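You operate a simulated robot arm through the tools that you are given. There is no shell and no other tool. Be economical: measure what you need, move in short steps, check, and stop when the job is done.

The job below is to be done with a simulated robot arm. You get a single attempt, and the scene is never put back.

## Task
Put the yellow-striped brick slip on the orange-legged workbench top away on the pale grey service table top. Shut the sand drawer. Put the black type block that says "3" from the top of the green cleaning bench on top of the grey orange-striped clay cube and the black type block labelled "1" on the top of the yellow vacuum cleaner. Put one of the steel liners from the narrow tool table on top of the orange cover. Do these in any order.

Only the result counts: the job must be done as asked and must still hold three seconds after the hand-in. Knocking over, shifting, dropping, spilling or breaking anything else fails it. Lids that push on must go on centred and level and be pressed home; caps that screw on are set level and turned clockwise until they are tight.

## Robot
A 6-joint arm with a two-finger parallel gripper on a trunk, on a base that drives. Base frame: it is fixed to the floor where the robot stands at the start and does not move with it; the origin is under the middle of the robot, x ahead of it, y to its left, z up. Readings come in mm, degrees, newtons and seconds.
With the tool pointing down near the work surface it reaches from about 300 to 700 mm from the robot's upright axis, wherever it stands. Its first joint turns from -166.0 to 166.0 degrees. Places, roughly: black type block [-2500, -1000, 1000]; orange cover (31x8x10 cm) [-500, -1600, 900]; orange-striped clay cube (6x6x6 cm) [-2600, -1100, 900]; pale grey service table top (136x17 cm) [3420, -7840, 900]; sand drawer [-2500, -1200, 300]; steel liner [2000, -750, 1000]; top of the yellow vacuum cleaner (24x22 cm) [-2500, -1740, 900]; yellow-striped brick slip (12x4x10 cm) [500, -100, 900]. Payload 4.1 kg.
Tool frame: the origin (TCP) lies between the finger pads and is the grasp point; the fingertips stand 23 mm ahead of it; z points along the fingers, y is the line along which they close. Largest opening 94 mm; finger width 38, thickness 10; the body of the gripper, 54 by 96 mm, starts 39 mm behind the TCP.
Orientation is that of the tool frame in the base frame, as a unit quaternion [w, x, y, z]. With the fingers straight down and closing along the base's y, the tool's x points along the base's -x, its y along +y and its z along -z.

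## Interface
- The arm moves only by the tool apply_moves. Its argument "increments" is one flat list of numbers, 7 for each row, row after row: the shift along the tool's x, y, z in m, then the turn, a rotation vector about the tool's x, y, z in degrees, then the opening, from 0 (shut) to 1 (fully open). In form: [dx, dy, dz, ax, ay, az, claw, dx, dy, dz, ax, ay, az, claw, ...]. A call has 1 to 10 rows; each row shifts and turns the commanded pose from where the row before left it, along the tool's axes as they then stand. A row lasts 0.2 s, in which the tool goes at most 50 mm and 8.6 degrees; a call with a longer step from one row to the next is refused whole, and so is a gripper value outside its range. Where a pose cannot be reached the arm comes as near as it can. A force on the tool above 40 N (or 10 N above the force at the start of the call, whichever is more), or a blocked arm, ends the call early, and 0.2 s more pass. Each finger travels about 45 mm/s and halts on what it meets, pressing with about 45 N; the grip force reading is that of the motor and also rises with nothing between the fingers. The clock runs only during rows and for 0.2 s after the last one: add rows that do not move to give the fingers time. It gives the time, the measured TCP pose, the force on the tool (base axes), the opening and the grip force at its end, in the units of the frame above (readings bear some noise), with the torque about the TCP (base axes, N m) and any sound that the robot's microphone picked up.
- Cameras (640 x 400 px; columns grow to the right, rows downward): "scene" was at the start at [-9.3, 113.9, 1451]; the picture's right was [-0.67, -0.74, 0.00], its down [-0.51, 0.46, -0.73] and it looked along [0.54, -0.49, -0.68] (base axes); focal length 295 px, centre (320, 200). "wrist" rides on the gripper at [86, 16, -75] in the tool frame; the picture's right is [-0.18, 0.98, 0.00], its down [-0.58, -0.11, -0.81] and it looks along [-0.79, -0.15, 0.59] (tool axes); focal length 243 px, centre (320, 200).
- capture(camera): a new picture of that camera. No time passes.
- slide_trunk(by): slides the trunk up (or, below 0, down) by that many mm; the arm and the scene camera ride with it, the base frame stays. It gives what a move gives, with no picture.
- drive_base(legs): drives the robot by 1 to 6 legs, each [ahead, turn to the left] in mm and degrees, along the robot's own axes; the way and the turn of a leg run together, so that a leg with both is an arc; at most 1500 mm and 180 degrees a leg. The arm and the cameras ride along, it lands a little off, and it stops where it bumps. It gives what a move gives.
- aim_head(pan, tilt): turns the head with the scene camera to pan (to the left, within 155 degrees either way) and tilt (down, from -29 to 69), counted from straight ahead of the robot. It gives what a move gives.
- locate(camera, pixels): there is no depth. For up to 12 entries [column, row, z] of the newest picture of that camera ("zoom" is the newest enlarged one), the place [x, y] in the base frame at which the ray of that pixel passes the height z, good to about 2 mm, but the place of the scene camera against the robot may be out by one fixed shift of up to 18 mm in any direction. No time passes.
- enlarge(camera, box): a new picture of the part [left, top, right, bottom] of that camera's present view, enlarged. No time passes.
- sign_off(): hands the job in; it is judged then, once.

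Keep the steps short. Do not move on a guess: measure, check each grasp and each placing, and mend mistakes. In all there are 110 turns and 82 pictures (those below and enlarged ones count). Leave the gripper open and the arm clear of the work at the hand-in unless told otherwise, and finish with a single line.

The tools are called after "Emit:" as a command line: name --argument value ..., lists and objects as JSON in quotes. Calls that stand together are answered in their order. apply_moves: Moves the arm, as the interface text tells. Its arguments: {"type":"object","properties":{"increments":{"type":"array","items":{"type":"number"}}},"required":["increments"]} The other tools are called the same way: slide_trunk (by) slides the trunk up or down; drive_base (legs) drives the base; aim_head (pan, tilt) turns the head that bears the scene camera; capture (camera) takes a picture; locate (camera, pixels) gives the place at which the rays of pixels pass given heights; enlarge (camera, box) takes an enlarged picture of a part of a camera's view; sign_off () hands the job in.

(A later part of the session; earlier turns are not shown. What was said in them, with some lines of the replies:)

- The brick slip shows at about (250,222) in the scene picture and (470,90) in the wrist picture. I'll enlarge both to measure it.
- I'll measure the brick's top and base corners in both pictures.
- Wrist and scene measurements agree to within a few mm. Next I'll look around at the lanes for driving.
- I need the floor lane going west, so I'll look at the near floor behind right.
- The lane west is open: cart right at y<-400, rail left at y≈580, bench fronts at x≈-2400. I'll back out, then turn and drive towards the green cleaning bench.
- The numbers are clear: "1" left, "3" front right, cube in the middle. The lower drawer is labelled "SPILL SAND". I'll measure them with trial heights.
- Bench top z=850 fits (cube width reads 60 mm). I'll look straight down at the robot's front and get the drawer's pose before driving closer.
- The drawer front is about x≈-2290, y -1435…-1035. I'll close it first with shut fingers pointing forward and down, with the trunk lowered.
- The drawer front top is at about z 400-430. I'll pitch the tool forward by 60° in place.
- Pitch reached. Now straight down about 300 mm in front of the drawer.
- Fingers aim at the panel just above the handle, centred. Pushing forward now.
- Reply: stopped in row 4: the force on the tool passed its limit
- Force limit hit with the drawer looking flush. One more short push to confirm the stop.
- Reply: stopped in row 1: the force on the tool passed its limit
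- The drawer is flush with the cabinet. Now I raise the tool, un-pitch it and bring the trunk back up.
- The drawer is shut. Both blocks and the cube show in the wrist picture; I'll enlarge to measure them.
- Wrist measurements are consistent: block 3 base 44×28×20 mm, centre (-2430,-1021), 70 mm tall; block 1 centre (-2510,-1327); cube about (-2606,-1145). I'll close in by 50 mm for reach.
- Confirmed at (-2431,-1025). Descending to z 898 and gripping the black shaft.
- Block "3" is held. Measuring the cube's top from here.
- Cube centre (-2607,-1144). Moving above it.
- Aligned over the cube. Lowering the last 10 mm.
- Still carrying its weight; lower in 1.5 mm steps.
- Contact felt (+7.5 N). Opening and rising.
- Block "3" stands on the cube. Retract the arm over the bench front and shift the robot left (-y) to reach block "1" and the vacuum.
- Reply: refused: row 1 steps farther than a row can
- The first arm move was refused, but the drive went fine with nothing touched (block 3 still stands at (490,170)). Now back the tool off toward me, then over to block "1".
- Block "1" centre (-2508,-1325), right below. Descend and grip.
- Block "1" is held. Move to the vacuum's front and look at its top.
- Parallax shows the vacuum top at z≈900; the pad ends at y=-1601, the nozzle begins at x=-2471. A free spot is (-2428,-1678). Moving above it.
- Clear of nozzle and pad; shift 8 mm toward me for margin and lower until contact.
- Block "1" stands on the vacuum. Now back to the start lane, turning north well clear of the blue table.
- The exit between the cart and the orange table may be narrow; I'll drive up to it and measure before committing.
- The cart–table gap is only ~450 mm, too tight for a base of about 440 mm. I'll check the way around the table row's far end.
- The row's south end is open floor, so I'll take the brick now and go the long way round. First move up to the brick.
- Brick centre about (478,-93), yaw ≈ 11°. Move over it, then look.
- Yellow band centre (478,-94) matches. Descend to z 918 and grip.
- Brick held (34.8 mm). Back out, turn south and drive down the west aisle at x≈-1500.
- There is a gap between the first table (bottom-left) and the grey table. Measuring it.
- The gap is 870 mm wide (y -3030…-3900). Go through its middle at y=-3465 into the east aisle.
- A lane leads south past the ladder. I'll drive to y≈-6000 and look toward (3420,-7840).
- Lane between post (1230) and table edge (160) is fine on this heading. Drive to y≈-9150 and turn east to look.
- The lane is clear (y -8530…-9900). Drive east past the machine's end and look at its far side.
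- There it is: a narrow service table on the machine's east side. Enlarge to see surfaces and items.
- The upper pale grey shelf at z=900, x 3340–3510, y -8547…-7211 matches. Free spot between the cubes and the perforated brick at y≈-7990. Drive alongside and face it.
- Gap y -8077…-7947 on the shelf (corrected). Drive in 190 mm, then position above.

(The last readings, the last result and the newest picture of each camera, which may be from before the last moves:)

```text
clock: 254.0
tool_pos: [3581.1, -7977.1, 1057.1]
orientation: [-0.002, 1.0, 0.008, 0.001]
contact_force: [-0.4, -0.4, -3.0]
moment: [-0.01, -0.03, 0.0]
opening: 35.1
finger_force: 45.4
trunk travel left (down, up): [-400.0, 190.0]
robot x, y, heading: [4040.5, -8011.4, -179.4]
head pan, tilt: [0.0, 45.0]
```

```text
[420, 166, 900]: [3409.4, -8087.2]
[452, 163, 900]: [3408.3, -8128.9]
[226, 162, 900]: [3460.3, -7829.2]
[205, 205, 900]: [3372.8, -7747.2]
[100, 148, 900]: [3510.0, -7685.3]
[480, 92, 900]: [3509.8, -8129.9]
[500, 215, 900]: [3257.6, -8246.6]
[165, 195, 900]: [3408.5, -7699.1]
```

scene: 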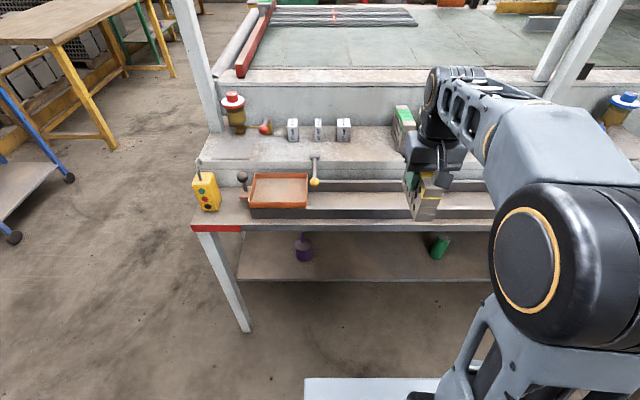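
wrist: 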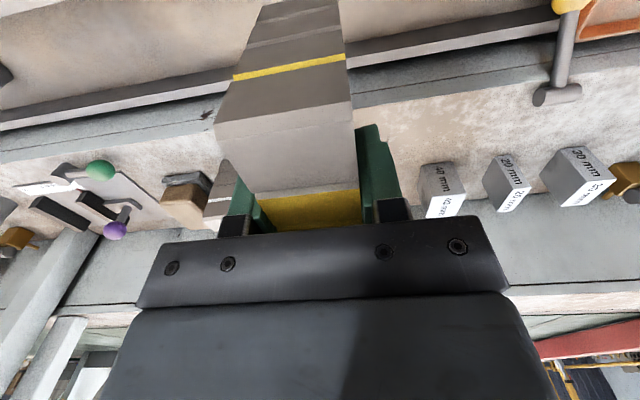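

Shelf edge x=3510 and cube edge y=-8087 confirmed. Target (3428,-8015). Move over and down to just above.

Emit:
apply_moves --increments '[-0.0384, 0.0089, 0, 0, 0, 0, 0, -0.0384, 0.0089, 0, 0, 0, 0, 0, -0.0384, 0.0089, 0, 0, 0, 0, 0, -0.0384, 0.0089, 0, 0, 0, 0, 0, 0, 0, 0, 0, 0, 0, 0, 0, 0, 0.03, 0, 0, 0, 0, 0, 0, 0, 0, 0, 0, 0]'

Emit:
capture --camera "wrist"

Emit:
enlarge --camera "scene" --box '[300, 80, 480, 200]'

```text
clock: 255.6
tool_pos: [3429.3, -8016.7, 1026.9]
orientation: [-0.002, 1.0, 0.008, 0.0]
contact_force: [-0.2, -0.1, -2.8]
moment: [0.01, -0.03, 0.0]
opening: 35.0
finger_force: 45.1
trunk travel left (down, up): [-400.0, 190.0]
robot x, y, heading: [4038.9, -8010.4, -179.5]
head pan, tilt: [0.0, 45.0]
```

```text
20 pictures are left
```

wrist: 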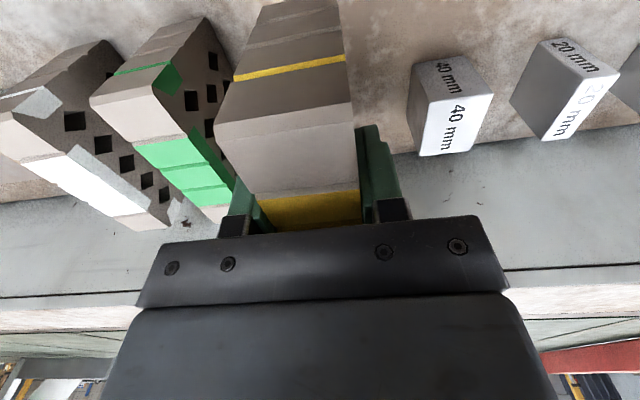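

```text
3.33 times, centred on (390, 140) of scene
```

zoom: 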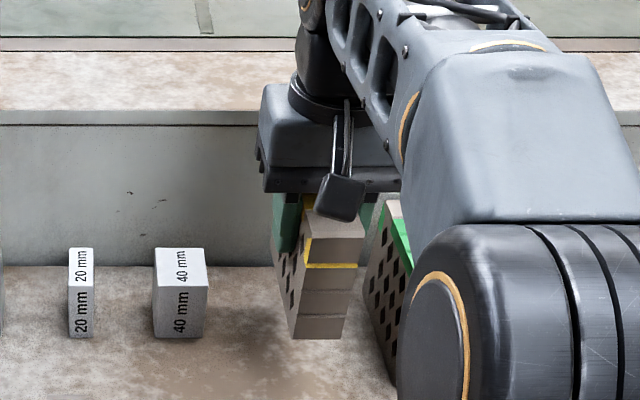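

Emit:
locate --camera "wrist" --pixels '[[153, 83, 1000], [235, 178, 1000], [205, 18, 900], [229, 60, 900], [420, 155, 960], [407, 65, 900], [90, 105, 1000]]'

```text
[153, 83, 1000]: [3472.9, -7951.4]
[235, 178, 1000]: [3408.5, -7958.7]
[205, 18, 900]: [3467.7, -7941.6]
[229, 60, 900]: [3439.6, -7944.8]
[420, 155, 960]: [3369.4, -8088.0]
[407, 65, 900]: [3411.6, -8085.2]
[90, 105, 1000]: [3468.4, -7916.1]
```

Gap confirmed; 60 mm clear each side of centre. Lower.

Emit:
apply_moves --increments '[0, 0, 0.03, 0, 0, 0, 0, 0, 0, 0.02, 0, 0, 0, 0, 0, 0, 0.004, 0, 0, 0, 0, 0, 0, 0, 0, 0, 0, 0]'

Emit:
apply_moves --increments '[0, 0, 0.002, 0, 0, 0, 0, 0, 0, 0, 0, 0, 0, 0]'

```text
clock: 256.6
tool_pos: [3428.7, -8014.9, 974.3]
orientation: [-0.001, 1.0, 0.008, 0.001]
contact_force: [-0.8, -0.1, -2.4]
moment: [-0.01, -0.01, -0.01]
opening: 34.8
finger_force: 44.9
trunk travel left (down, up): [-400.0, 190.0]
robot x, y, heading: [4040.1, -8009.3, -179.3]
head pan, tilt: [0.0, 45.0]
```

```text
clock: 257.2
tool_pos: [3428.7, -8014.8, 972.1]
orientation: [-0.001, 1.0, 0.008, 0.0]
contact_force: [-0.3, -1.0, -3.1]
moment: [0.02, 0.0, 0.01]
opening: 35.0
finger_force: 45.5
trunk travel left (down, up): [-400.0, 190.0]
robot x, y, heading: [4037.7, -8008.9, -179.4]
head pan, tilt: [0.0, 45.0]
```

Emit:
apply_moves --increments '[0, 0, 0.0015, 0, 0, 0, 0, 0, 0, 0.0015, 0, 0, 0, 0, 0, 0, 0, 0, 0, 0, 0]'

Emit:
apply_moves --increments '[0, 0, 0.0015, 0, 0, 0, 0, 0, 0, 0, 0, 0, 0, 0]'

```text
clock: 258.0
tool_pos: [3427.8, -8014.8, 968.8]
orientation: [-0.002, 1.0, 0.008, 0.0]
contact_force: [-0.8, 0.6, -1.7]
moment: [0.0, 0.0, -0.02]
opening: 34.7
finger_force: 44.6
trunk travel left (down, up): [-400.0, 190.0]
robot x, y, heading: [4037.6, -8007.9, -179.5]
head pan, tilt: [0.0, 45.0]
```

```text
clock: 258.6
tool_pos: [3427.8, -8013.9, 969.6]
orientation: [-0.002, 1.0, 0.008, -0.002]
contact_force: [-4.5, -0.2, 8.1]
moment: [-0.21, -0.21, -0.1]
opening: 34.6
finger_force: 45.1
trunk travel left (down, up): [-400.0, 190.0]
robot x, y, heading: [4037.9, -8004.8, -179.4]
head pan, tilt: [0.0, 45.0]
```

Contact. Open to ~47 mm and rise straight up.

Emit:
apply_moves --increments '[0, 0, 0, 0, 0, 0, 0.5, 0, 0, 0, 0, 0, 0, 0.5, 0, 0, 0, 0, 0, 0, 0.5, 0, 0, -0.03, 0, 0, 0, 0.5, 0, 0, -0.04, 0, 0, 0, 0.5, 0, 0, -0.045, 0, 0, 0, 0.5, 0, 0, -0.02, 0, 0, 0, 0.5]'

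Emit:
capture --camera "wrist"

```text
clock: 260.2
tool_pos: [3429.8, -8015.4, 1102.5]
orientation: [-0.002, 1.0, 0.007, 0.0]
contact_force: [-0.5, 0.0, -0.7]
moment: [0.02, 0.0, 0.04]
opening: 47.0
finger_force: 0.1
trunk travel left (down, up): [-400.0, 190.0]
robot x, y, heading: [4038.1, -8006.7, -179.3]
head pan, tilt: [0.0, 45.0]
```

```text
18 pictures are left
```

wrist: 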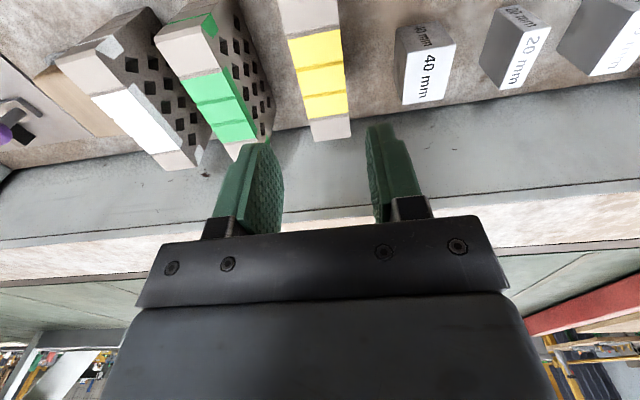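

Brick placed upright in line with the others. Retract and retrace the route toward the narrow tool table.

Emit:
apply_moves --increments '[0.045, 0, 0, 0, 0, 0, 0.5, 0.045, 0, 0, 0, 0, 0, 0.5, 0.045, 0, 0, 0, 0, 0, 0.5]'

Emit:
drive_base --legs '[[-190, 0], [0, 90], [1220, 0], [0, -90], [1500, 0]]'

```text
clock: 261.0
tool_pos: [3564.6, -8013.5, 1102.8]
orientation: [-0.001, 1.0, 0.007, 0.0]
contact_force: [0.2, -0.8, 0.0]
moment: [0.01, -0.02, -0.03]
opening: 47.2
finger_force: 0.1
trunk travel left (down, up): [-400.0, 190.0]
robot x, y, heading: [4038.9, -8008.9, -179.6]
head pan, tilt: [0.0, 45.0]
```

```text
clock: 282.8
tool_pos: [2238.7, -9170.4, 1102.3]
orientation: [-0.001, 1.0, -0.009, 0.001]
contact_force: [-0.2, -0.4, -0.5]
moment: [0.01, 0.03, 0.01]
opening: 47.1
finger_force: 0.1
trunk travel left (down, up): [-400.0, 190.0]
robot x, y, heading: [2710.7, -9183.5, 178.6]
head pan, tilt: [0.0, 45.0]
```

Emit:
drive_base --legs '[[1500, 0], [590, 0], [0, -90.5], [1500, 0], [1300, 0]]'

```text
clock: 310.2
tool_pos: [590.8, -5900.2, 1102.3]
orientation: [-0.001, 0.711, -0.703, 0.002]
contact_force: [-0.3, 1.3, -0.1]
moment: [0.02, 0.0, 0.0]
opening: 47.0
finger_force: 0.0
trunk travel left (down, up): [-400.0, 190.0]
robot x, y, heading: [590.1, -6377.3, 90.4]
head pan, tilt: [0.0, 45.0]
```

Emit:
drive_base --legs '[[0, -4], [1500, 0], [1500, 0], [1200, 0]]'

Emit:
aim_head --pan -35 --tilt 20

Emit:
capture --camera "scene"

```text
clock: 330.9
tool_pos: [933.1, -1686.4, 1102.7]
orientation: [0.001, -0.687, 0.727, -0.002]
contact_force: [0.0, -0.8, -0.3]
moment: [0.03, 0.01, 0.05]
opening: 47.2
finger_force: 0.1
trunk travel left (down, up): [-400.0, 190.0]
robot x, y, heading: [905.2, -2157.5, 86.5]
head pan, tilt: [0.0, 45.0]
```

```text
clock: 331.9
tool_pos: [931.9, -1686.1, 1102.8]
orientation: [0.002, -0.687, 0.726, -0.001]
contact_force: [0.2, 0.1, 0.7]
moment: [-0.02, -0.01, 0.02]
opening: 47.2
finger_force: 0.1
trunk travel left (down, up): [-400.0, 190.0]
robot x, y, heading: [902.7, -2163.3, 86.3]
head pan, tilt: [-35.0, 20.0]
```

```text
17 pictures are left
```

scene: 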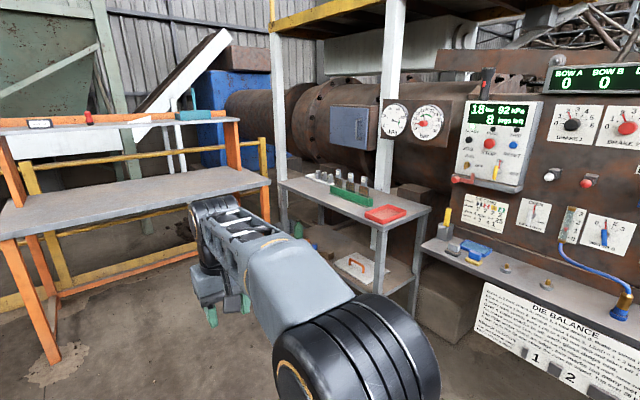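

Emit:
enlarge --camera "scene" --box '[260, 150, 440, 270]'

Emit:
locate --camera "scene" --pixels '[[380, 230, 850], [430, 208, 850], [280, 182, 850], [325, 170, 850], [348, 200, 850], [378, 222, 850], [375, 335, 0], [412, 310, 0], [262, 185, 850], [422, 240, 850]]'

```text
3.33 times, centred on (350, 210) of scene
```

zoom: 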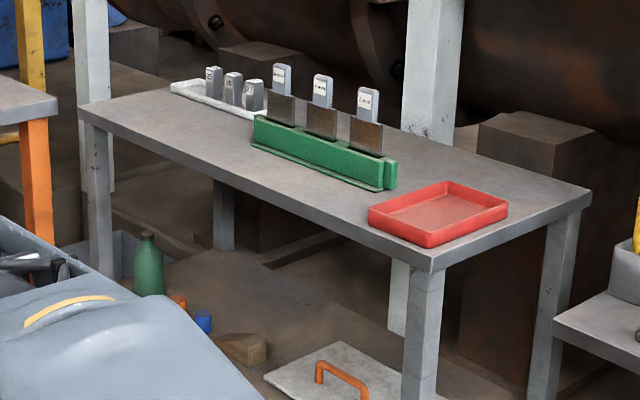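

```text
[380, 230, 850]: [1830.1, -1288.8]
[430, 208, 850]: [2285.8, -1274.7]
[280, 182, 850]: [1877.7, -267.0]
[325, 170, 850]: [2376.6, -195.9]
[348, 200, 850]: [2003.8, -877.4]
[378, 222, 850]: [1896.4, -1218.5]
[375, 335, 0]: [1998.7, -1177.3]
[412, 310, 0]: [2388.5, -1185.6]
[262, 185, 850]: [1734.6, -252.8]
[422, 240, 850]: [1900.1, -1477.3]
```

The liners look like plates with labelled tabs in the green rack. Drive to face the tool table.

Emit:
drive_base --legs '[[0, -16.5], [1420, 0], [0, -70]]'

Emit:
capture --camera "wrist"

```text
clock: 343.0
tool_pos: [1872.0, -823.8, 1102.9]
orientation: [-0.001, 0.003, 1.0, -0.001]
contact_force: [-0.2, 0.5, -0.1]
moment: [0.01, 0.01, 0.0]
opening: 47.0
finger_force: 0.0
trunk travel left (down, up): [-400.0, 190.0]
robot x, y, heading: [1400.6, -815.4, -0.5]
head pan, tilt: [-35.0, 20.0]
```

```text
15 pictures are left
```

wrist: 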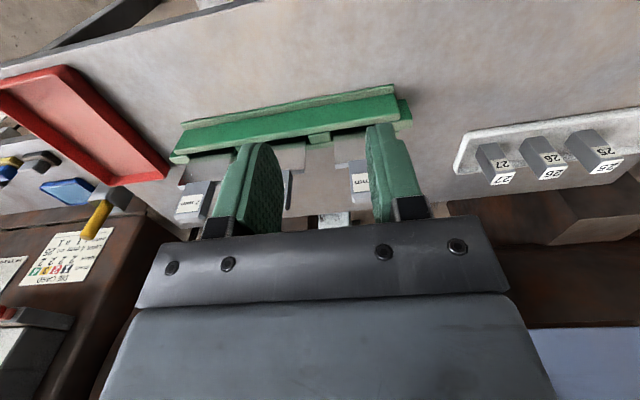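

Emit:
aim_head --pan -5 --tilt 35

Emit:
enlarge --camera "scene" --box '[220, 100, 440, 240]'

Emit:
enlarge --camera "wrist" --box '[160, 70, 430, 240]'

```text
clock: 344.0
tool_pos: [1872.2, -824.9, 1102.5]
orientation: [0.0, 0.002, 1.0, -0.002]
contact_force: [0.4, 0.1, -1.0]
moment: [-0.02, 0.01, 0.01]
opening: 46.9
finger_force: 0.0
trunk travel left (down, up): [-400.0, 190.0]
robot x, y, heading: [1399.8, -817.7, -0.6]
head pan, tilt: [-5.0, 35.0]
```

```text
2.86 times, centred on (330, 170) of scene
```

zoom: 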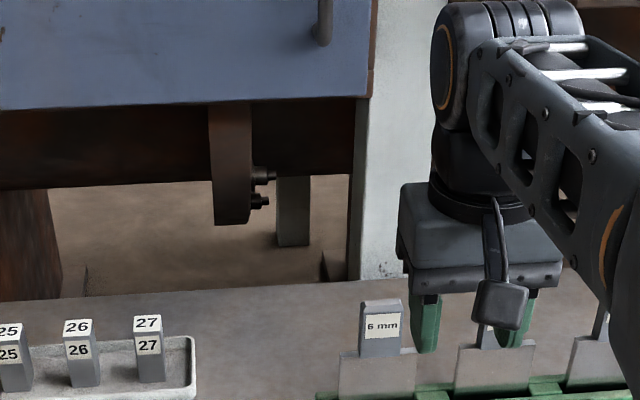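

```text
2.35 times, centred on (295, 155) of wrist
```

zoom: 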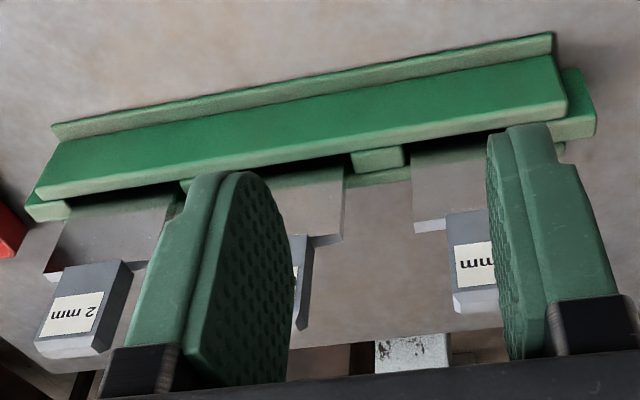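

Each rack item is a steel liner (2, 4, 6 mm) with a tab handle. I'll take the 6 mm one; reposition to see it between the fingers.

Emit:
apply_moves --increments '[0.03, 0.035, 0, 0, 0, 0, 1, 0.03, 0.035, 0, 0, 0, 0, 1, 0, 0, 0, 0, 0, 0, 1, 0, 0, 0, 0, 0, 0, 1]'

Emit:
enlarge --camera "wrist" --box '[220, 80, 420, 230]'

```text
clock: 345.0
tool_pos: [1812.4, -752.2, 1102.3]
orientation: [0.0, 0.002, 1.0, -0.002]
contact_force: [-0.3, -1.0, -0.1]
moment: [0.02, -0.01, 0.03]
opening: 94.2
finger_force: 0.0
trunk travel left (down, up): [-400.0, 190.0]
robot x, y, heading: [1395.2, -818.5, -0.6]
head pan, tilt: [-5.0, 35.0]
```

```text
2.67 times, centred on (320, 155) of wrist
```

zoom: 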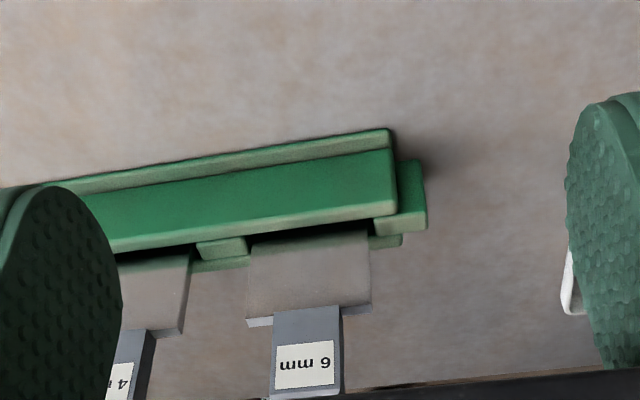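

Emit:
locate --camera "wrist" --pixels '[[302, 197, 980], [302, 197, 940], [349, 160.5, 980], [349, 160.5, 940], [301.3, 227.3, 1030], [301.3, 227.3, 1000], [352.4, 197.6, 1030], [352.4, 197.6, 1000], [328, 196, 960], [338.8, 186, 960], [292, 202, 960], [346, 147, 850]]'

```text
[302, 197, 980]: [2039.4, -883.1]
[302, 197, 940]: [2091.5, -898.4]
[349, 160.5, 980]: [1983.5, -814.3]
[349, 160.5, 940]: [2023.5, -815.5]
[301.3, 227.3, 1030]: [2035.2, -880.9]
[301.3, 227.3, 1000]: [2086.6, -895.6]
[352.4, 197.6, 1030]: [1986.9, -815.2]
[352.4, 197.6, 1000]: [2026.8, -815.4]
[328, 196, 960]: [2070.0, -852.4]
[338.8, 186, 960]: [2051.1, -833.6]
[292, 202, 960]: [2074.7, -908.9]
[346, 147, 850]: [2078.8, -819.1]
```

Parallax gives the 6 mm handle: front face x≈2040, y -885…-852, z 980–1030. Drive 80 mm closer and move above it.

Emit:
drive_base --legs '[[80, 0]]'

Emit:
apply_moves --increments '[-0.03, -0.023, 0, 0, 0, 0, 0.65, -0.03, -0.023, 0, 0, 0, 0, 0.65, -0.03, -0.023, 0, 0, 0, 0, 0.65, -0.03, -0.023, 0, 0, 0, 0, 0.65, 0, -0.023, 0, 0, 0, 0, 0.65]'

Emit:
capture --camera "wrist"

```text
clock: 346.0
tool_pos: [1893.3, -753.4, 1100.9]
orientation: [0.0, 0.003, 1.0, -0.001]
contact_force: [-0.3, -0.4, -0.9]
moment: [0.0, 0.01, 0.0]
opening: 94.0
finger_force: 0.0
trunk travel left (down, up): [-400.0, 190.0]
robot x, y, heading: [1476.6, -818.8, -0.5]
head pan, tilt: [-5.0, 35.0]
```

```text
clock: 347.2
tool_pos: [2013.9, -869.8, 1100.5]
orientation: [0.0, 0.002, 1.0, -0.001]
contact_force: [0.6, -1.1, 1.1]
moment: [0.02, 0.01, -0.01]
opening: 61.2
finger_force: 0.1
trunk travel left (down, up): [-400.0, 190.0]
robot x, y, heading: [1477.5, -821.5, -0.6]
head pan, tilt: [-5.0, 35.0]
```

```text
11 pictures are left
```

wrist: 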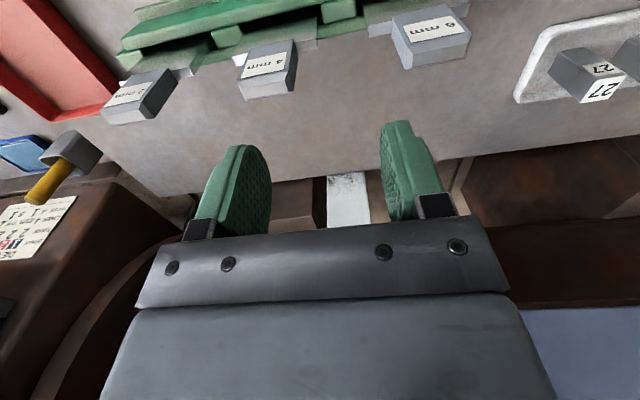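

The handle sits nearer than computed (now at (430,45)). Re-measure with this bigger parallax.

Emit:
locate --camera "wrist" --pixels '[[406, 49, 1030], [406, 49, 980], [406, 49, 940], [301.3, 227.3, 1030], [301.3, 227.3, 980], [301.3, 227.3, 940], [470, 39, 980], [470, 60, 980], [412, 70, 980], [470, 39, 1000], [470, 60, 1000], [412, 70, 1000]]'

```text
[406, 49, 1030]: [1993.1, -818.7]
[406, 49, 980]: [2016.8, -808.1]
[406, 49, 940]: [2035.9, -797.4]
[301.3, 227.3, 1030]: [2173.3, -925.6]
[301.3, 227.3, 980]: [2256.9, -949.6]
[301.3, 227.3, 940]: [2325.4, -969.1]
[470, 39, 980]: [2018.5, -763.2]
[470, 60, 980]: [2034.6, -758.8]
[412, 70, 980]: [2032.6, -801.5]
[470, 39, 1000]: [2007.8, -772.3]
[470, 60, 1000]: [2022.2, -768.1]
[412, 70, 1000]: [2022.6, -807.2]
```

Corrected: handle centre about (1997,-801), top z≈1030. Move there and down to z 1060, and check.

Emit:
apply_moves --increments '[0.0085, 0.0345, 0, 0, 0, 0, 0.65, 0.0085, 0.0345, 0, 0, 0, 0, 0.65, 0, 0, 0.02, 0, 0, 0, 0.65, 0, 0, 0.02, 0, 0, 0, 0.65, 0, 0, 0, 0, 0, 0, 0.65]'

Emit:
capture --camera "wrist"

```text
clock: 348.4
tool_pos: [1994.6, -801.9, 1061.8]
orientation: [0.0, 0.002, 1.0, -0.002]
contact_force: [-0.6, 1.1, -0.1]
moment: [-0.04, 0.0, -0.01]
opening: 61.1
finger_force: 0.0
trunk travel left (down, up): [-400.0, 190.0]
robot x, y, heading: [1481.8, -819.9, -0.7]
head pan, tilt: [-5.0, 35.0]
```

```text
10 pictures are left
```

wrist: 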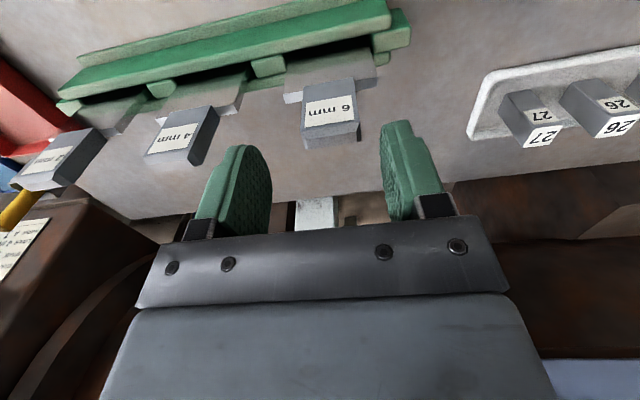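

Emit:
locate --camera "wrist" --pixels '[[304, 133, 1030], [357, 121, 1030], [361, 141, 1030], [307, 151, 1030], [304, 133, 1010], [357, 121, 1010], [361, 141, 1010], [307, 151, 1010], [302, 88, 980], [370, 78, 980]]'

```text
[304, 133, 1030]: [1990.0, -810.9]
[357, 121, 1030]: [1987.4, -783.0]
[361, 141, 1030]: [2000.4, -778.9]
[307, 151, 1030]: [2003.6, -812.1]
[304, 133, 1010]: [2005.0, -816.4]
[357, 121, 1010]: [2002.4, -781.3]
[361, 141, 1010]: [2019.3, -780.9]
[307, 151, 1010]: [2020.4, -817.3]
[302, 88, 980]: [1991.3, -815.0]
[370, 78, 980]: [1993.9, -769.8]
```

Handle centre (1996,-796). Shift 5 mm, lower to z≈1016 and grip.

Emit:
apply_moves --increments '[0, 0.005, 0.02, 0, 0, 0, 0.65, 0, 0, 0.025, 0, 0, 0, 0.65, 0, 0, 0, 0, 0, 0, 0, 0, 0, 0, 0, 0, 0, 0, 0, 0, 0, 0, 0, 0, 0, 0, 0, 0, 0, 0, 0, 0]'

Emit:
apply_moves --increments '[0, 0, -0.02, 0, 0, 0, 0, 0, 0, -0.04, 0, 0, 0, 0, 0, 0, -0.045, 0, 0, 0, 0, 0, 0, -0.045, 0, 0, 0, 0, 0, 0, 0, 0, 0, 0, 0]'

Emit:
capture --camera "wrist"

```text
clock: 349.8
tool_pos: [1995.0, -795.9, 1017.7]
orientation: [0.0, 0.002, 1.0, -0.001]
contact_force: [0.1, 1.8, 0.1]
moment: [0.29, -0.07, 0.02]
opening: 35.8
finger_force: 45.2
trunk travel left (down, up): [-400.0, 190.0]
robot x, y, heading: [1479.0, -821.0, -0.6]
head pan, tilt: [-5.0, 35.0]
```

```text
clock: 351.0
tool_pos: [1993.6, -794.9, 1167.1]
orientation: [0.0, 0.003, 1.0, -0.002]
contact_force: [-0.7, -0.5, -5.2]
moment: [-0.01, 0.01, 0.01]
opening: 35.8
finger_force: 45.3
trunk travel left (down, up): [-400.0, 190.0]
robot x, y, heading: [1477.4, -818.5, -0.6]
head pan, tilt: [-5.0, 35.0]
```

```text
9 pictures are left
```

wrist: 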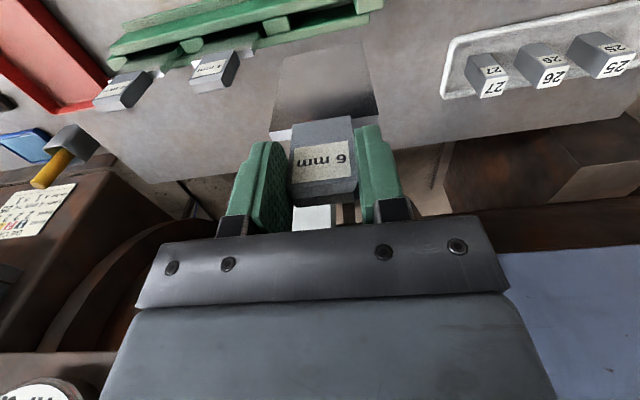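

Liner held (≈5 N). Measure how far the plate hangs below.

Emit:
locate --camera "wrist" --pixels '[[283, 60, 1080], [283, 60, 1050], [283, 60, 1020], [366, 42, 1050], [366, 42, 1020], [270, 135, 1129], [380, 113, 1129], [292, 128, 1129], [352, 195, 1180]]'

Emit:
drive_base --legs '[[-450, 0], [0, -90]]'

```text
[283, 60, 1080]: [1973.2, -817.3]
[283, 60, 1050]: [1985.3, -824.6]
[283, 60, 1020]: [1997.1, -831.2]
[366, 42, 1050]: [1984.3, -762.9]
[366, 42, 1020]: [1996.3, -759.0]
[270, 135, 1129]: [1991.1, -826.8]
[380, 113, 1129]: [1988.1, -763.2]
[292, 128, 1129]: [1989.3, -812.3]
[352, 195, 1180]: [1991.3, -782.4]
```

```text
clock: 357.5
tool_pos: [1070.0, -1330.6, 1168.0]
orientation: [-0.001, 0.701, 0.713, -0.001]
contact_force: [0.5, 0.3, -3.8]
moment: [0.01, -0.01, 0.0]
opening: 35.6
finger_force: 45.2
trunk travel left (down, up): [-400.0, 190.0]
robot x, y, heading: [1033.7, -814.0, -89.4]
head pan, tilt: [-5.0, 35.0]
```

Liner geometry: handle 50 mm, plate 64×90 mm; mass centre about 33 mm beyond the fingertips. Now drive around through the gap to the west side.

Emit:
drive_base --legs '[[1500, 0], [1150, 0], [0, -90.6]]'

```text
clock: 374.3
tool_pos: [519.7, -3506.5, 1166.7]
orientation: [-0.002, 1.0, 0.0, 0.0]
contact_force: [0.0, 0.2, -4.7]
moment: [0.01, -0.04, -0.02]
opening: 36.0
finger_force: 45.2
trunk travel left (down, up): [-400.0, 190.0]
robot x, y, heading: [1034.3, -3481.0, 179.9]
head pan, tilt: [-5.0, 35.0]
```

Emit:
drive_base --legs '[[1500, 0], [970, 0], [0, -90], [1850, 0], [0, -90]]'

Emit:
aim_head --pan 0 --tilt 35

Emit:
capture --camera "scene"

```text
refused: 1850 is not a number from -1500 to 1500
```

```text
clock: 374.9
tool_pos: [518.6, -3505.8, 1167.3]
orientation: [-0.002, 1.0, 0.0, 0.0]
contact_force: [0.3, -0.7, -3.7]
moment: [0.0, -0.06, 0.02]
opening: 35.7
finger_force: 45.0
trunk travel left (down, up): [-400.0, 190.0]
robot x, y, heading: [1034.1, -3480.1, 179.5]
head pan, tilt: [0.0, 35.0]
```

```text
8 pictures are left
```

scene: 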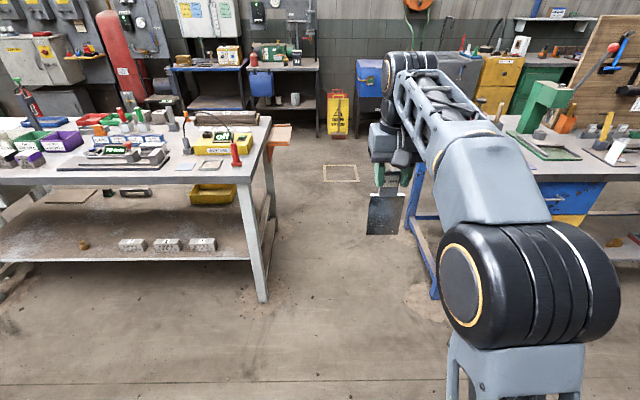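

The long leg was refused; nothing moved. The gap is straight ahead. Drive with legal legs.

Emit:
drive_base --legs '[[1500, 0], [970, 0], [0, -90], [1000, 0], [830, 0], [0, -90]]'

Emit:
capture --camera "scene"

```text
clock: 403.3
tool_pos: [-996.3, -1679.7, 1167.9]
orientation: [-0.001, -0.031, 1.0, -0.001]
contact_force: [0.6, 0.4, -4.6]
moment: [-0.01, 0.05, -0.01]
opening: 35.8
finger_force: 45.6
trunk travel left (down, up): [-400.0, 190.0]
robot x, y, heading: [-1510.7, -1735.8, 3.4]
head pan, tilt: [0.0, 35.0]
```

```text
7 pictures are left
```

scene: 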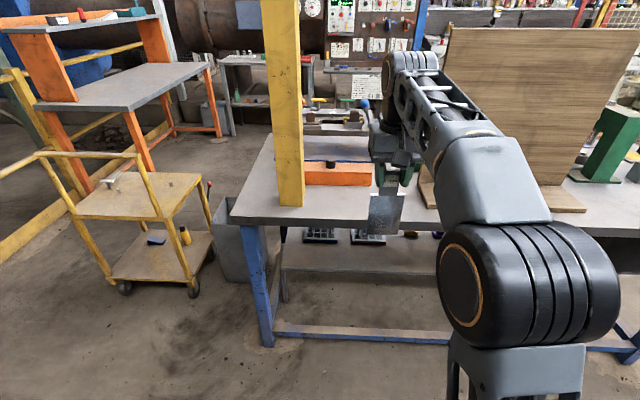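

Emit:
locate --camera "scene" --pixels '[[305, 186, 850], [372, 187, 850], [305, 166, 950], [372, 166, 950], [303, 205, 850], [277, 205, 850], [372, 160, 950], [230, 222, 850], [410, 225, 850], [340, 159, 950]]'

Emit:
enlarge --camera "scene" --box '[240, 120, 440, 245]'

```text
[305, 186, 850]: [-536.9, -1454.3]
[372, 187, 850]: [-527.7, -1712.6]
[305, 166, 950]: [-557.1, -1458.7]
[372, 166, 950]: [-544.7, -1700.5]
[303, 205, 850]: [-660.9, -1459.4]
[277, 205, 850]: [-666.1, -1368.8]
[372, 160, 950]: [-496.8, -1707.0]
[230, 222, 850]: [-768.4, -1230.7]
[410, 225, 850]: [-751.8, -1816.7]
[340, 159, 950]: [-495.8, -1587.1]
```

```text
3.20 times, centred on (340, 182) of scene
```

zoom: 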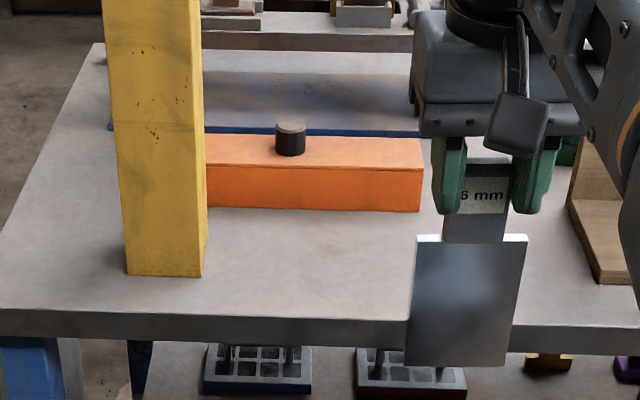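

Cover top's right part (y≈-1575…-1710) is free beside its black knob. I'll lay the liner flat across it. First flip the tool 180° about its axis in free space so the camera ends up above.

Emit:
apply_moves --increments '[0, 0, 0, 0, 0, 8.57, 0, 0, 0, 0, 0, 0, 8.57, 0, 0, 0, 0, 0, 0, 8.57, 0, 0, 0, 0, 0, 0, 8.57, 0, 0, 0, 0, 0, 0, 8.57, 0, 0, 0, 0, 0, 0, 8.57, 0, 0, 0, 0, 0, 0, 8.57, 0, 0, 0, 0, 0, 0, 8.57, 0, 0, 0, 0, 0, 0, 8.57, 0, 0, 0, 0, 0, 0, 8.57, 0]'

Emit:
apply_moves --increments '[0, 0, 0, 0, 0, 8.57, 0, 0, 0, 0, 0, 0, 8.57, 0, 0, 0, 0, 0, 0, 8.57, 0, 0, 0, 0, 0, 0, 8.57, 0, 0, 0, 0, 0, 0, 8.57, 0, 0, 0, 0, 0, 0, 8.57, 0, 0, 0, 0, 0, 0, 8.57, 0, 0, 0, 0, 0, 0, 8.57, 0, 0, 0, 0, 0, 0, 8.57, 0, 0, 0, 0, 0, 0, 8.57, 0]'

Emit:
apply_moves --increments '[0, 0, 0, 0, 0, 8.57, 0, 0, 0, 0, 0, 0, 0, 0]'

```text
clock: 405.5
tool_pos: [-995.6, -1679.6, 1167.2]
orientation: [0.0, 0.658, 0.753, -0.002]
contact_force: [-1.2, -0.3, -4.6]
moment: [0.05, 0.01, 0.03]
opening: 35.7
finger_force: 45.0
trunk travel left (down, up): [-400.0, 190.0]
robot x, y, heading: [-1508.2, -1739.0, 3.3]
head pan, tilt: [0.0, 35.0]
```

```text
clock: 407.7
tool_pos: [-994.4, -1695.9, 1168.6]
orientation: [0.0, 0.994, 0.107, -0.002]
contact_force: [-1.1, -0.3, -4.0]
moment: [0.04, -0.1, 0.02]
opening: 35.8
finger_force: 44.9
out of reach, approached as far as the arm can: row 10
trunk travel left (down, up): [-400.0, 190.0]
robot x, y, heading: [-1505.0, -1739.3, 3.4]
head pan, tilt: [0.0, 35.0]
```

```text
clock: 408.3
tool_pos: [-994.9, -1754.3, 1166.0]
orientation: [-0.002, 0.999, 0.043, -0.001]
contact_force: [0.4, -0.7, -3.8]
moment: [0.03, 0.01, -0.03]
opening: 35.8
finger_force: 45.2
out of reach, approached as far as the arm can: row 1
trunk travel left (down, up): [-400.0, 190.0]
robot x, y, heading: [-1511.9, -1737.2, 3.3]
head pan, tilt: [0.0, 35.0]
```

The wrist limit leaves yaw ≈5°, which is good enough. Settle the command into reach, then pitch the tool to horizontal here in free space.

Emit:
apply_moves --increments '[0, 0.035, 0, 0, 0, -1.5, 0, 0, 0.038, 0, 0, 0, -1.5, 0, 0, 0, 0, 0, 0, 0, 0]'

Emit:
apply_moves --increments '[0, 0, 0, 0, 8.5, 0, 0, 0, 0, 0, 0, 8.5, 0, 0, 0, 0, 0, 0, 8.5, 0, 0, 0, 0, 0, 0, 8.5, 0, 0, 0, 0, 0, 0, 8.5, 0, 0, 0, 0, 0, 0, 8.5, 0, 0, 0, 0, 0, 0, 8.5, 0, 0, 0, 0, 0, 0, 8.5, 0, 0, 0, 0, 0, 0, 8.5, 0, 0, 0, 0, 0, 0, 8.5, 0, 0]'

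```text
clock: 409.1
tool_pos: [-990.0, -1826.7, 1167.4]
orientation: [0.002, 0.998, 0.057, -0.001]
contact_force: [0.2, -1.4, -5.6]
moment: [-0.01, -0.06, 0.0]
opening: 35.6
finger_force: 44.7
trunk travel left (down, up): [-400.0, 190.0]
robot x, y, heading: [-1508.2, -1734.9, 3.3]
head pan, tilt: [0.0, 35.0]
```

```text
clock: 411.3
tool_pos: [-989.2, -1825.7, 1164.5]
orientation: [-0.037, 0.737, 0.043, 0.673]
contact_force: [-0.8, -0.2, -5.0]
moment: [-0.02, 0.32, 0.02]
opening: 35.8
finger_force: 45.1
trunk travel left (down, up): [-400.0, 190.0]
robot x, y, heading: [-1506.3, -1738.4, 3.5]
head pan, tilt: [0.0, 35.0]
```

Tool is nearly horizontal with the liner level. Level it, then shift the robot sideways (+y) with clearance from the yellow post and approach.

Emit:
apply_moves --increments '[0, 0, 0, 0, 4.3, 0, 0, 0, 0, 0, 0, 0, 0, 0]'

Emit:
drive_base --legs '[[-250, 0], [0, 31], [360, 0], [0, -31]]'

```text
clock: 411.9
tool_pos: [-987.8, -1825.7, 1166.2]
orientation: [-0.039, 0.711, 0.042, 0.701]
contact_force: [-0.4, 0.2, -5.2]
moment: [-0.04, 0.33, 0.01]
opening: 35.6
finger_force: 45.2
trunk travel left (down, up): [-400.0, 190.0]
robot x, y, heading: [-1508.6, -1738.7, 3.1]
head pan, tilt: [0.0, 35.0]
```

```text
clock: 418.6
tool_pos: [-935.9, -1653.5, 1165.6]
orientation: [-0.031, 0.711, 0.034, 0.701]
contact_force: [-0.4, -0.8, -3.8]
moment: [-0.05, 0.33, 0.01]
opening: 35.7
finger_force: 44.8
trunk travel left (down, up): [-400.0, 190.0]
robot x, y, heading: [-1451.5, -1555.3, 2.1]
head pan, tilt: [0.0, 35.0]
```

Emit:
drive_base --legs '[[300, 0]]'

Emit:
capture --camera "wrist"

```text
clock: 420.6
tool_pos: [-637.9, -1645.6, 1165.6]
orientation: [-0.031, 0.71, 0.033, 0.702]
contact_force: [-0.6, -0.5, -3.2]
moment: [-0.04, 0.33, 0.01]
opening: 36.2
finger_force: 45.3
trunk travel left (down, up): [-400.0, 190.0]
robot x, y, heading: [-1153.9, -1545.7, 1.8]
head pan, tilt: [0.0, 35.0]
```

```text
5 pictures are left
```

wrist: 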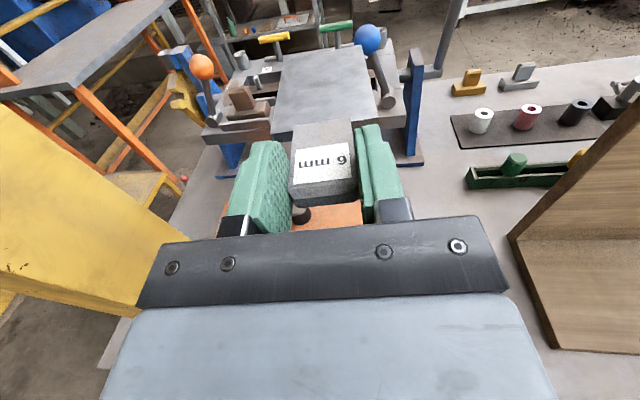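

Emit:
aim_head --pan -12 --tilt 45

Emit:
enlarge --camera "scene" --box '[200, 60, 440, 210]'

Emit:
locate --camera "wrist" --pixels '[[362, 228, 910], [362, 203, 910], [305, 228, 910], [302, 213, 950], [412, 163, 860], [390, 165, 860], [240, 165, 860]]'

```text
clock: 421.4
tool_pos: [-637.0, -1645.9, 1165.8]
orientation: [-0.029, 0.711, 0.032, 0.702]
contact_force: [-0.9, -0.1, -4.8]
moment: [-0.04, 0.32, -0.01]
opening: 35.8
finger_force: 45.3
trunk travel left (down, up): [-400.0, 190.0]
robot x, y, heading: [-1158.1, -1544.1, 1.9]
head pan, tilt: [-12.0, 45.0]
```

```text
2.67 times, centred on (320, 135) of scene
```

zoom: 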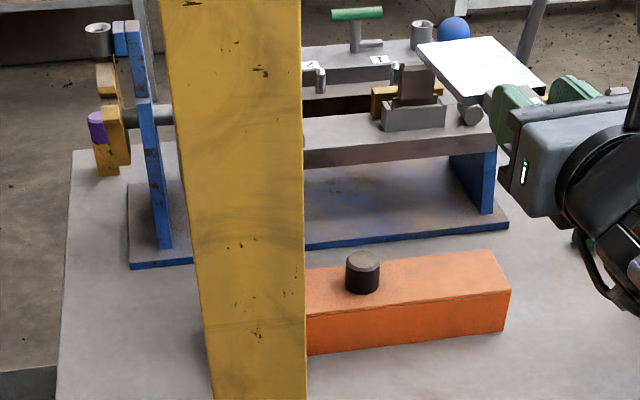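

```text
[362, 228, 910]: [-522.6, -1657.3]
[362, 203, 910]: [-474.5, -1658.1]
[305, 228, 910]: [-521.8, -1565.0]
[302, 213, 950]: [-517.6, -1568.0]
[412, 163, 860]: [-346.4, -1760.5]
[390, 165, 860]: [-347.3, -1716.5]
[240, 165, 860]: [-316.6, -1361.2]
```

Emit:
locate --camera "zoom" --pixels '[[504, 333, 850], [305, 355, 850], [512, 291, 910], [490, 250, 910], [305, 314, 910], [305, 271, 910], [362, 290, 910], [508, 228, 855], [495, 150, 950], [305, 168, 950], [440, 128, 950], [305, 390, 850]]'

```text
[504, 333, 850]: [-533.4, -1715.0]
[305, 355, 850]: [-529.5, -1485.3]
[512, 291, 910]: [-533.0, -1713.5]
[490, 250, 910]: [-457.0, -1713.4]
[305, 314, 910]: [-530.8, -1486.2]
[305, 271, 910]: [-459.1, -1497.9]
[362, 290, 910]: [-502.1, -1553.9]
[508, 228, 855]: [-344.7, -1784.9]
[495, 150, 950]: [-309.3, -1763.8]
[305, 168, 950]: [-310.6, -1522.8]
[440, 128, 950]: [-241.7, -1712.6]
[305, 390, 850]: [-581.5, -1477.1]
```

Cover top z=910, true x -550…-474, knob near y≈-1565; nothing else in the plate's way. Lower to z≈1000, tip down 4°, go forward to fingertips just short of the cover's edge.

Emit:
apply_moves --increments '[-0.04, 0, 0, 0, 0, 0, 0, -0.04, 0, 0, 0, 0, 0, 0, -0.04, 0, 0, 0, 0, 0, 0, -0.04, 0, 0, 0, 0, 0, 0, 0, 0, 0, 0, -4, 0, 0, 0, 0.0045, 0.028, 0, 0, 0, 0, 0, 0.0045, 0.028, 0, 0, 0, 0, 0, 0, 0, 0, 0, 0, 0]'

```text
clock: 423.2
tool_pos: [-583.9, -1651.3, 999.5]
orientation: [-0.029, 0.735, 0.034, 0.676]
contact_force: [0.0, -0.5, -3.8]
moment: [-0.02, 0.33, -0.01]
opening: 35.5
finger_force: 45.2
trunk travel left (down, up): [-400.0, 190.0]
robot x, y, heading: [-1155.6, -1541.8, 1.8]
head pan, tilt: [-12.0, 45.0]
```

Emit:
apply_moves --increments '[-0.0324, 0, 0.0047, 0, 0, 0, 0, -0.0324, 0, 0.0047, 0, 0, 0, 0, 0, 0, 0, 0, 0, 0, 0]'

Emit:
enlarge --camera "scene" --box '[260, 80, 460, 210]'

```text
clock: 424.0
tool_pos: [-578.2, -1650.3, 937.6]
orientation: [-0.028, 0.734, 0.033, 0.678]
contact_force: [0.3, -0.4, 4.5]
moment: [0.36, -0.69, 0.08]
opening: 35.6
finger_force: 45.3
trunk travel left (down, up): [-400.0, 190.0]
robot x, y, heading: [-1155.5, -1544.6, 1.7]
head pan, tilt: [-12.0, 45.0]
```

```text
3.08 times, centred on (360, 145) of scene
```

zoom: 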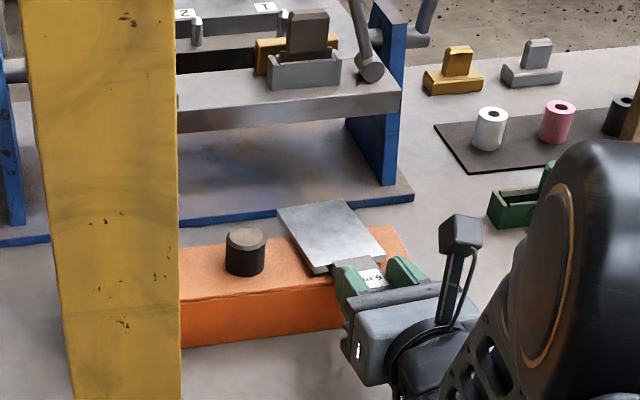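

Plate's far end touches the cover (contact ~113 mm ahead of TCP). Level out while lowering gently.

Emit:
apply_moves --increments '[0, 0, 0, 0, 4, 0, 0, -0.003, 0, 0, 0, 0, 0, 0, 0, 0, 0, 0, 0, 0, 0]'

Emit:
apply_moves --increments '[-0.002, 0, 0, 0, 0, 0, 0, 0, 0, 0, 0, 0, 0, 0]'

```text
clock: 424.8
tool_pos: [-578.2, -1650.0, 932.8]
orientation: [-0.03, 0.711, 0.033, 0.702]
contact_force: [-0.9, 0.4, -4.5]
moment: [-0.01, 0.31, 0.01]
opening: 35.9
finger_force: 44.9
trunk travel left (down, up): [-400.0, 190.0]
robot x, y, heading: [-1155.3, -1543.2, 1.5]
head pan, tilt: [-12.0, 45.0]
```

```text
clock: 425.4
tool_pos: [-579.0, -1650.9, 931.3]
orientation: [-0.029, 0.711, 0.032, 0.702]
contact_force: [0.2, 0.3, -3.0]
moment: [0.03, 0.23, 0.0]
opening: 36.0
finger_force: 44.9
trunk travel left (down, up): [-400.0, 190.0]
robot x, y, heading: [-1154.7, -1545.2, 1.8]
head pan, tilt: [-12.0, 45.0]
```

Emit:
apply_moves --increments '[-0.0015, 0, 0, 0, 0, 0, 0, 0, 0, 0, 0, 0, 0, 0]'

Emit:
apply_moves --increments '[-0.001, 0, 0, 0, 0, 0, 0, 0, 0, 0, 0, 0, 0, 0]'

```text
clock: 426.0
tool_pos: [-578.4, -1649.5, 931.3]
orientation: [-0.03, 0.71, 0.034, 0.702]
contact_force: [-0.2, 0.4, 6.7]
moment: [0.22, -0.24, 0.02]
opening: 35.9
finger_force: 45.4
trunk travel left (down, up): [-400.0, 190.0]
robot x, y, heading: [-1153.0, -1547.5, 2.1]
head pan, tilt: [-12.0, 45.0]
```

```text
clock: 426.6
tool_pos: [-580.1, -1650.5, 930.5]
orientation: [-0.029, 0.709, 0.033, 0.704]
contact_force: [3.9, 1.2, 16.1]
moment: [0.23, -0.84, -0.01]
opening: 36.2
finger_force: 44.9
trunk travel left (down, up): [-400.0, 190.0]
robot x, y, heading: [-1156.0, -1544.3, 2.1]
head pan, tilt: [-12.0, 45.0]
```

Level contact, centred ~55 mm ahead of TCP on the cover. Ease off a little, open, and check before withdrawing.

Emit:
apply_moves --increments '[0.001, 0, 0, 0, 0, 0, 0, 0, 0, 0, 0, 0, 0, 0.55, 0, 0, 0, 0, 0, 0, 0.55, 0, 0, 0, 0, 0, 0, 0.55, 0, 0, 0, 0, 0, 0, 0.55]'

Emit:
enlarge --camera "scene" --box '[260, 80, 460, 210]'

```text
clock: 427.8
tool_pos: [-580.1, -1650.7, 929.0]
orientation: [-0.03, 0.711, 0.033, 0.702]
contact_force: [0.5, -1.1, 0.3]
moment: [-0.01, 0.0, 0.0]
opening: 51.7
finger_force: 0.1
trunk travel left (down, up): [-400.0, 190.0]
robot x, y, heading: [-1154.1, -1544.5, 2.0]
head pan, tilt: [-12.0, 45.0]
```

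```text
3.08 times, centred on (360, 145) of scene
```

zoom: 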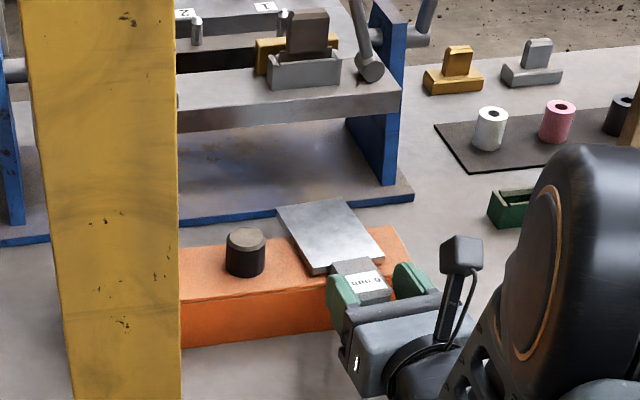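

The liner lies on the cover with no load on the gripper. Withdraw straight back.

Emit:
apply_moves --increments '[0, 0, -0.01, 0, 0, 0, 0.55, 0, 0, -0.015, 0, 0, 0, 0.55, 0, 0, -0.02, 0, 0, 0, 0.55, 0, 0, -0.025, 0, 0, 0, 0.55, 0, 0, -0.025, 0, 0, 0, 0.55]'

Emit:
apply_moves --increments '[0.04, 0, 0, 0, 0, 0, 0.8, 0.04, 0, 0, 0, 0, 0, 0.8, 0.04, 0, 0, 0, 0, 0, 0.8, 0.04, 0, 0, 0, 0, 0, 0.8]'

Emit:
drive_base --legs '[[-250, 0]]'

Emit:
enlarge --camera "scene" --box '[240, 60, 440, 200]'

```text
clock: 429.0
tool_pos: [-674.3, -1659.8, 929.8]
orientation: [-0.029, 0.711, 0.032, 0.702]
contact_force: [0.3, -0.6, 0.2]
moment: [0.03, -0.01, 0.0]
opening: 51.6
finger_force: 0.0
trunk travel left (down, up): [-400.0, 190.0]
robot x, y, heading: [-1153.4, -1543.1, 1.7]
head pan, tilt: [-12.0, 45.0]
```

```text
clock: 430.0
tool_pos: [-672.3, -1658.9, 1088.8]
orientation: [-0.03, 0.711, 0.033, 0.702]
contact_force: [0.1, -1.1, 0.3]
moment: [-0.02, 0.01, -0.01]
opening: 75.4
finger_force: 0.1
trunk travel left (down, up): [-400.0, 190.0]
robot x, y, heading: [-1154.8, -1545.5, 1.9]
head pan, tilt: [-12.0, 45.0]
```

```text
clock: 431.8
tool_pos: [-924.8, -1667.1, 1087.9]
orientation: [-0.029, 0.711, 0.032, 0.702]
contact_force: [0.4, 0.1, 0.3]
moment: [-0.01, 0.01, 0.01]
opening: 75.0
finger_force: 0.1
trunk travel left (down, up): [-400.0, 190.0]
robot x, y, heading: [-1405.6, -1551.2, 1.8]
head pan, tilt: [-12.0, 45.0]
```

```text
2.86 times, centred on (340, 130) of scene
5 turns are left
```

zoom: 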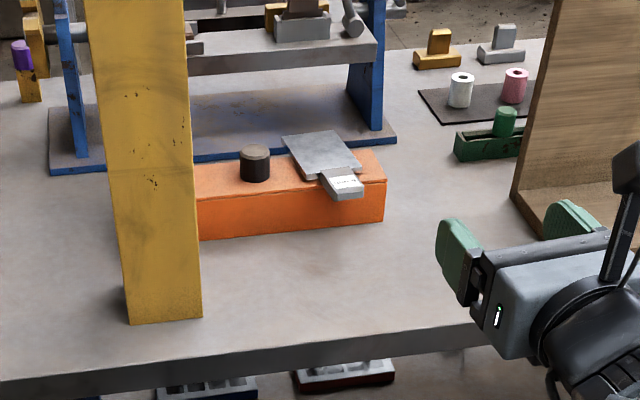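

The liner rests flat on the orange cover, the arm is clear and the gripper is open. Every part of the job has been placed and checked, so I'm handing in.

Emit:
sign_off

```text
The job is handed in.
```

I finished and handed in the job: the brick slip is on the service table, the sand drawer is shut, block "3" is on the clay cube, block "1" is on the vacuum, and the 6 mm liner is on the orange cover.
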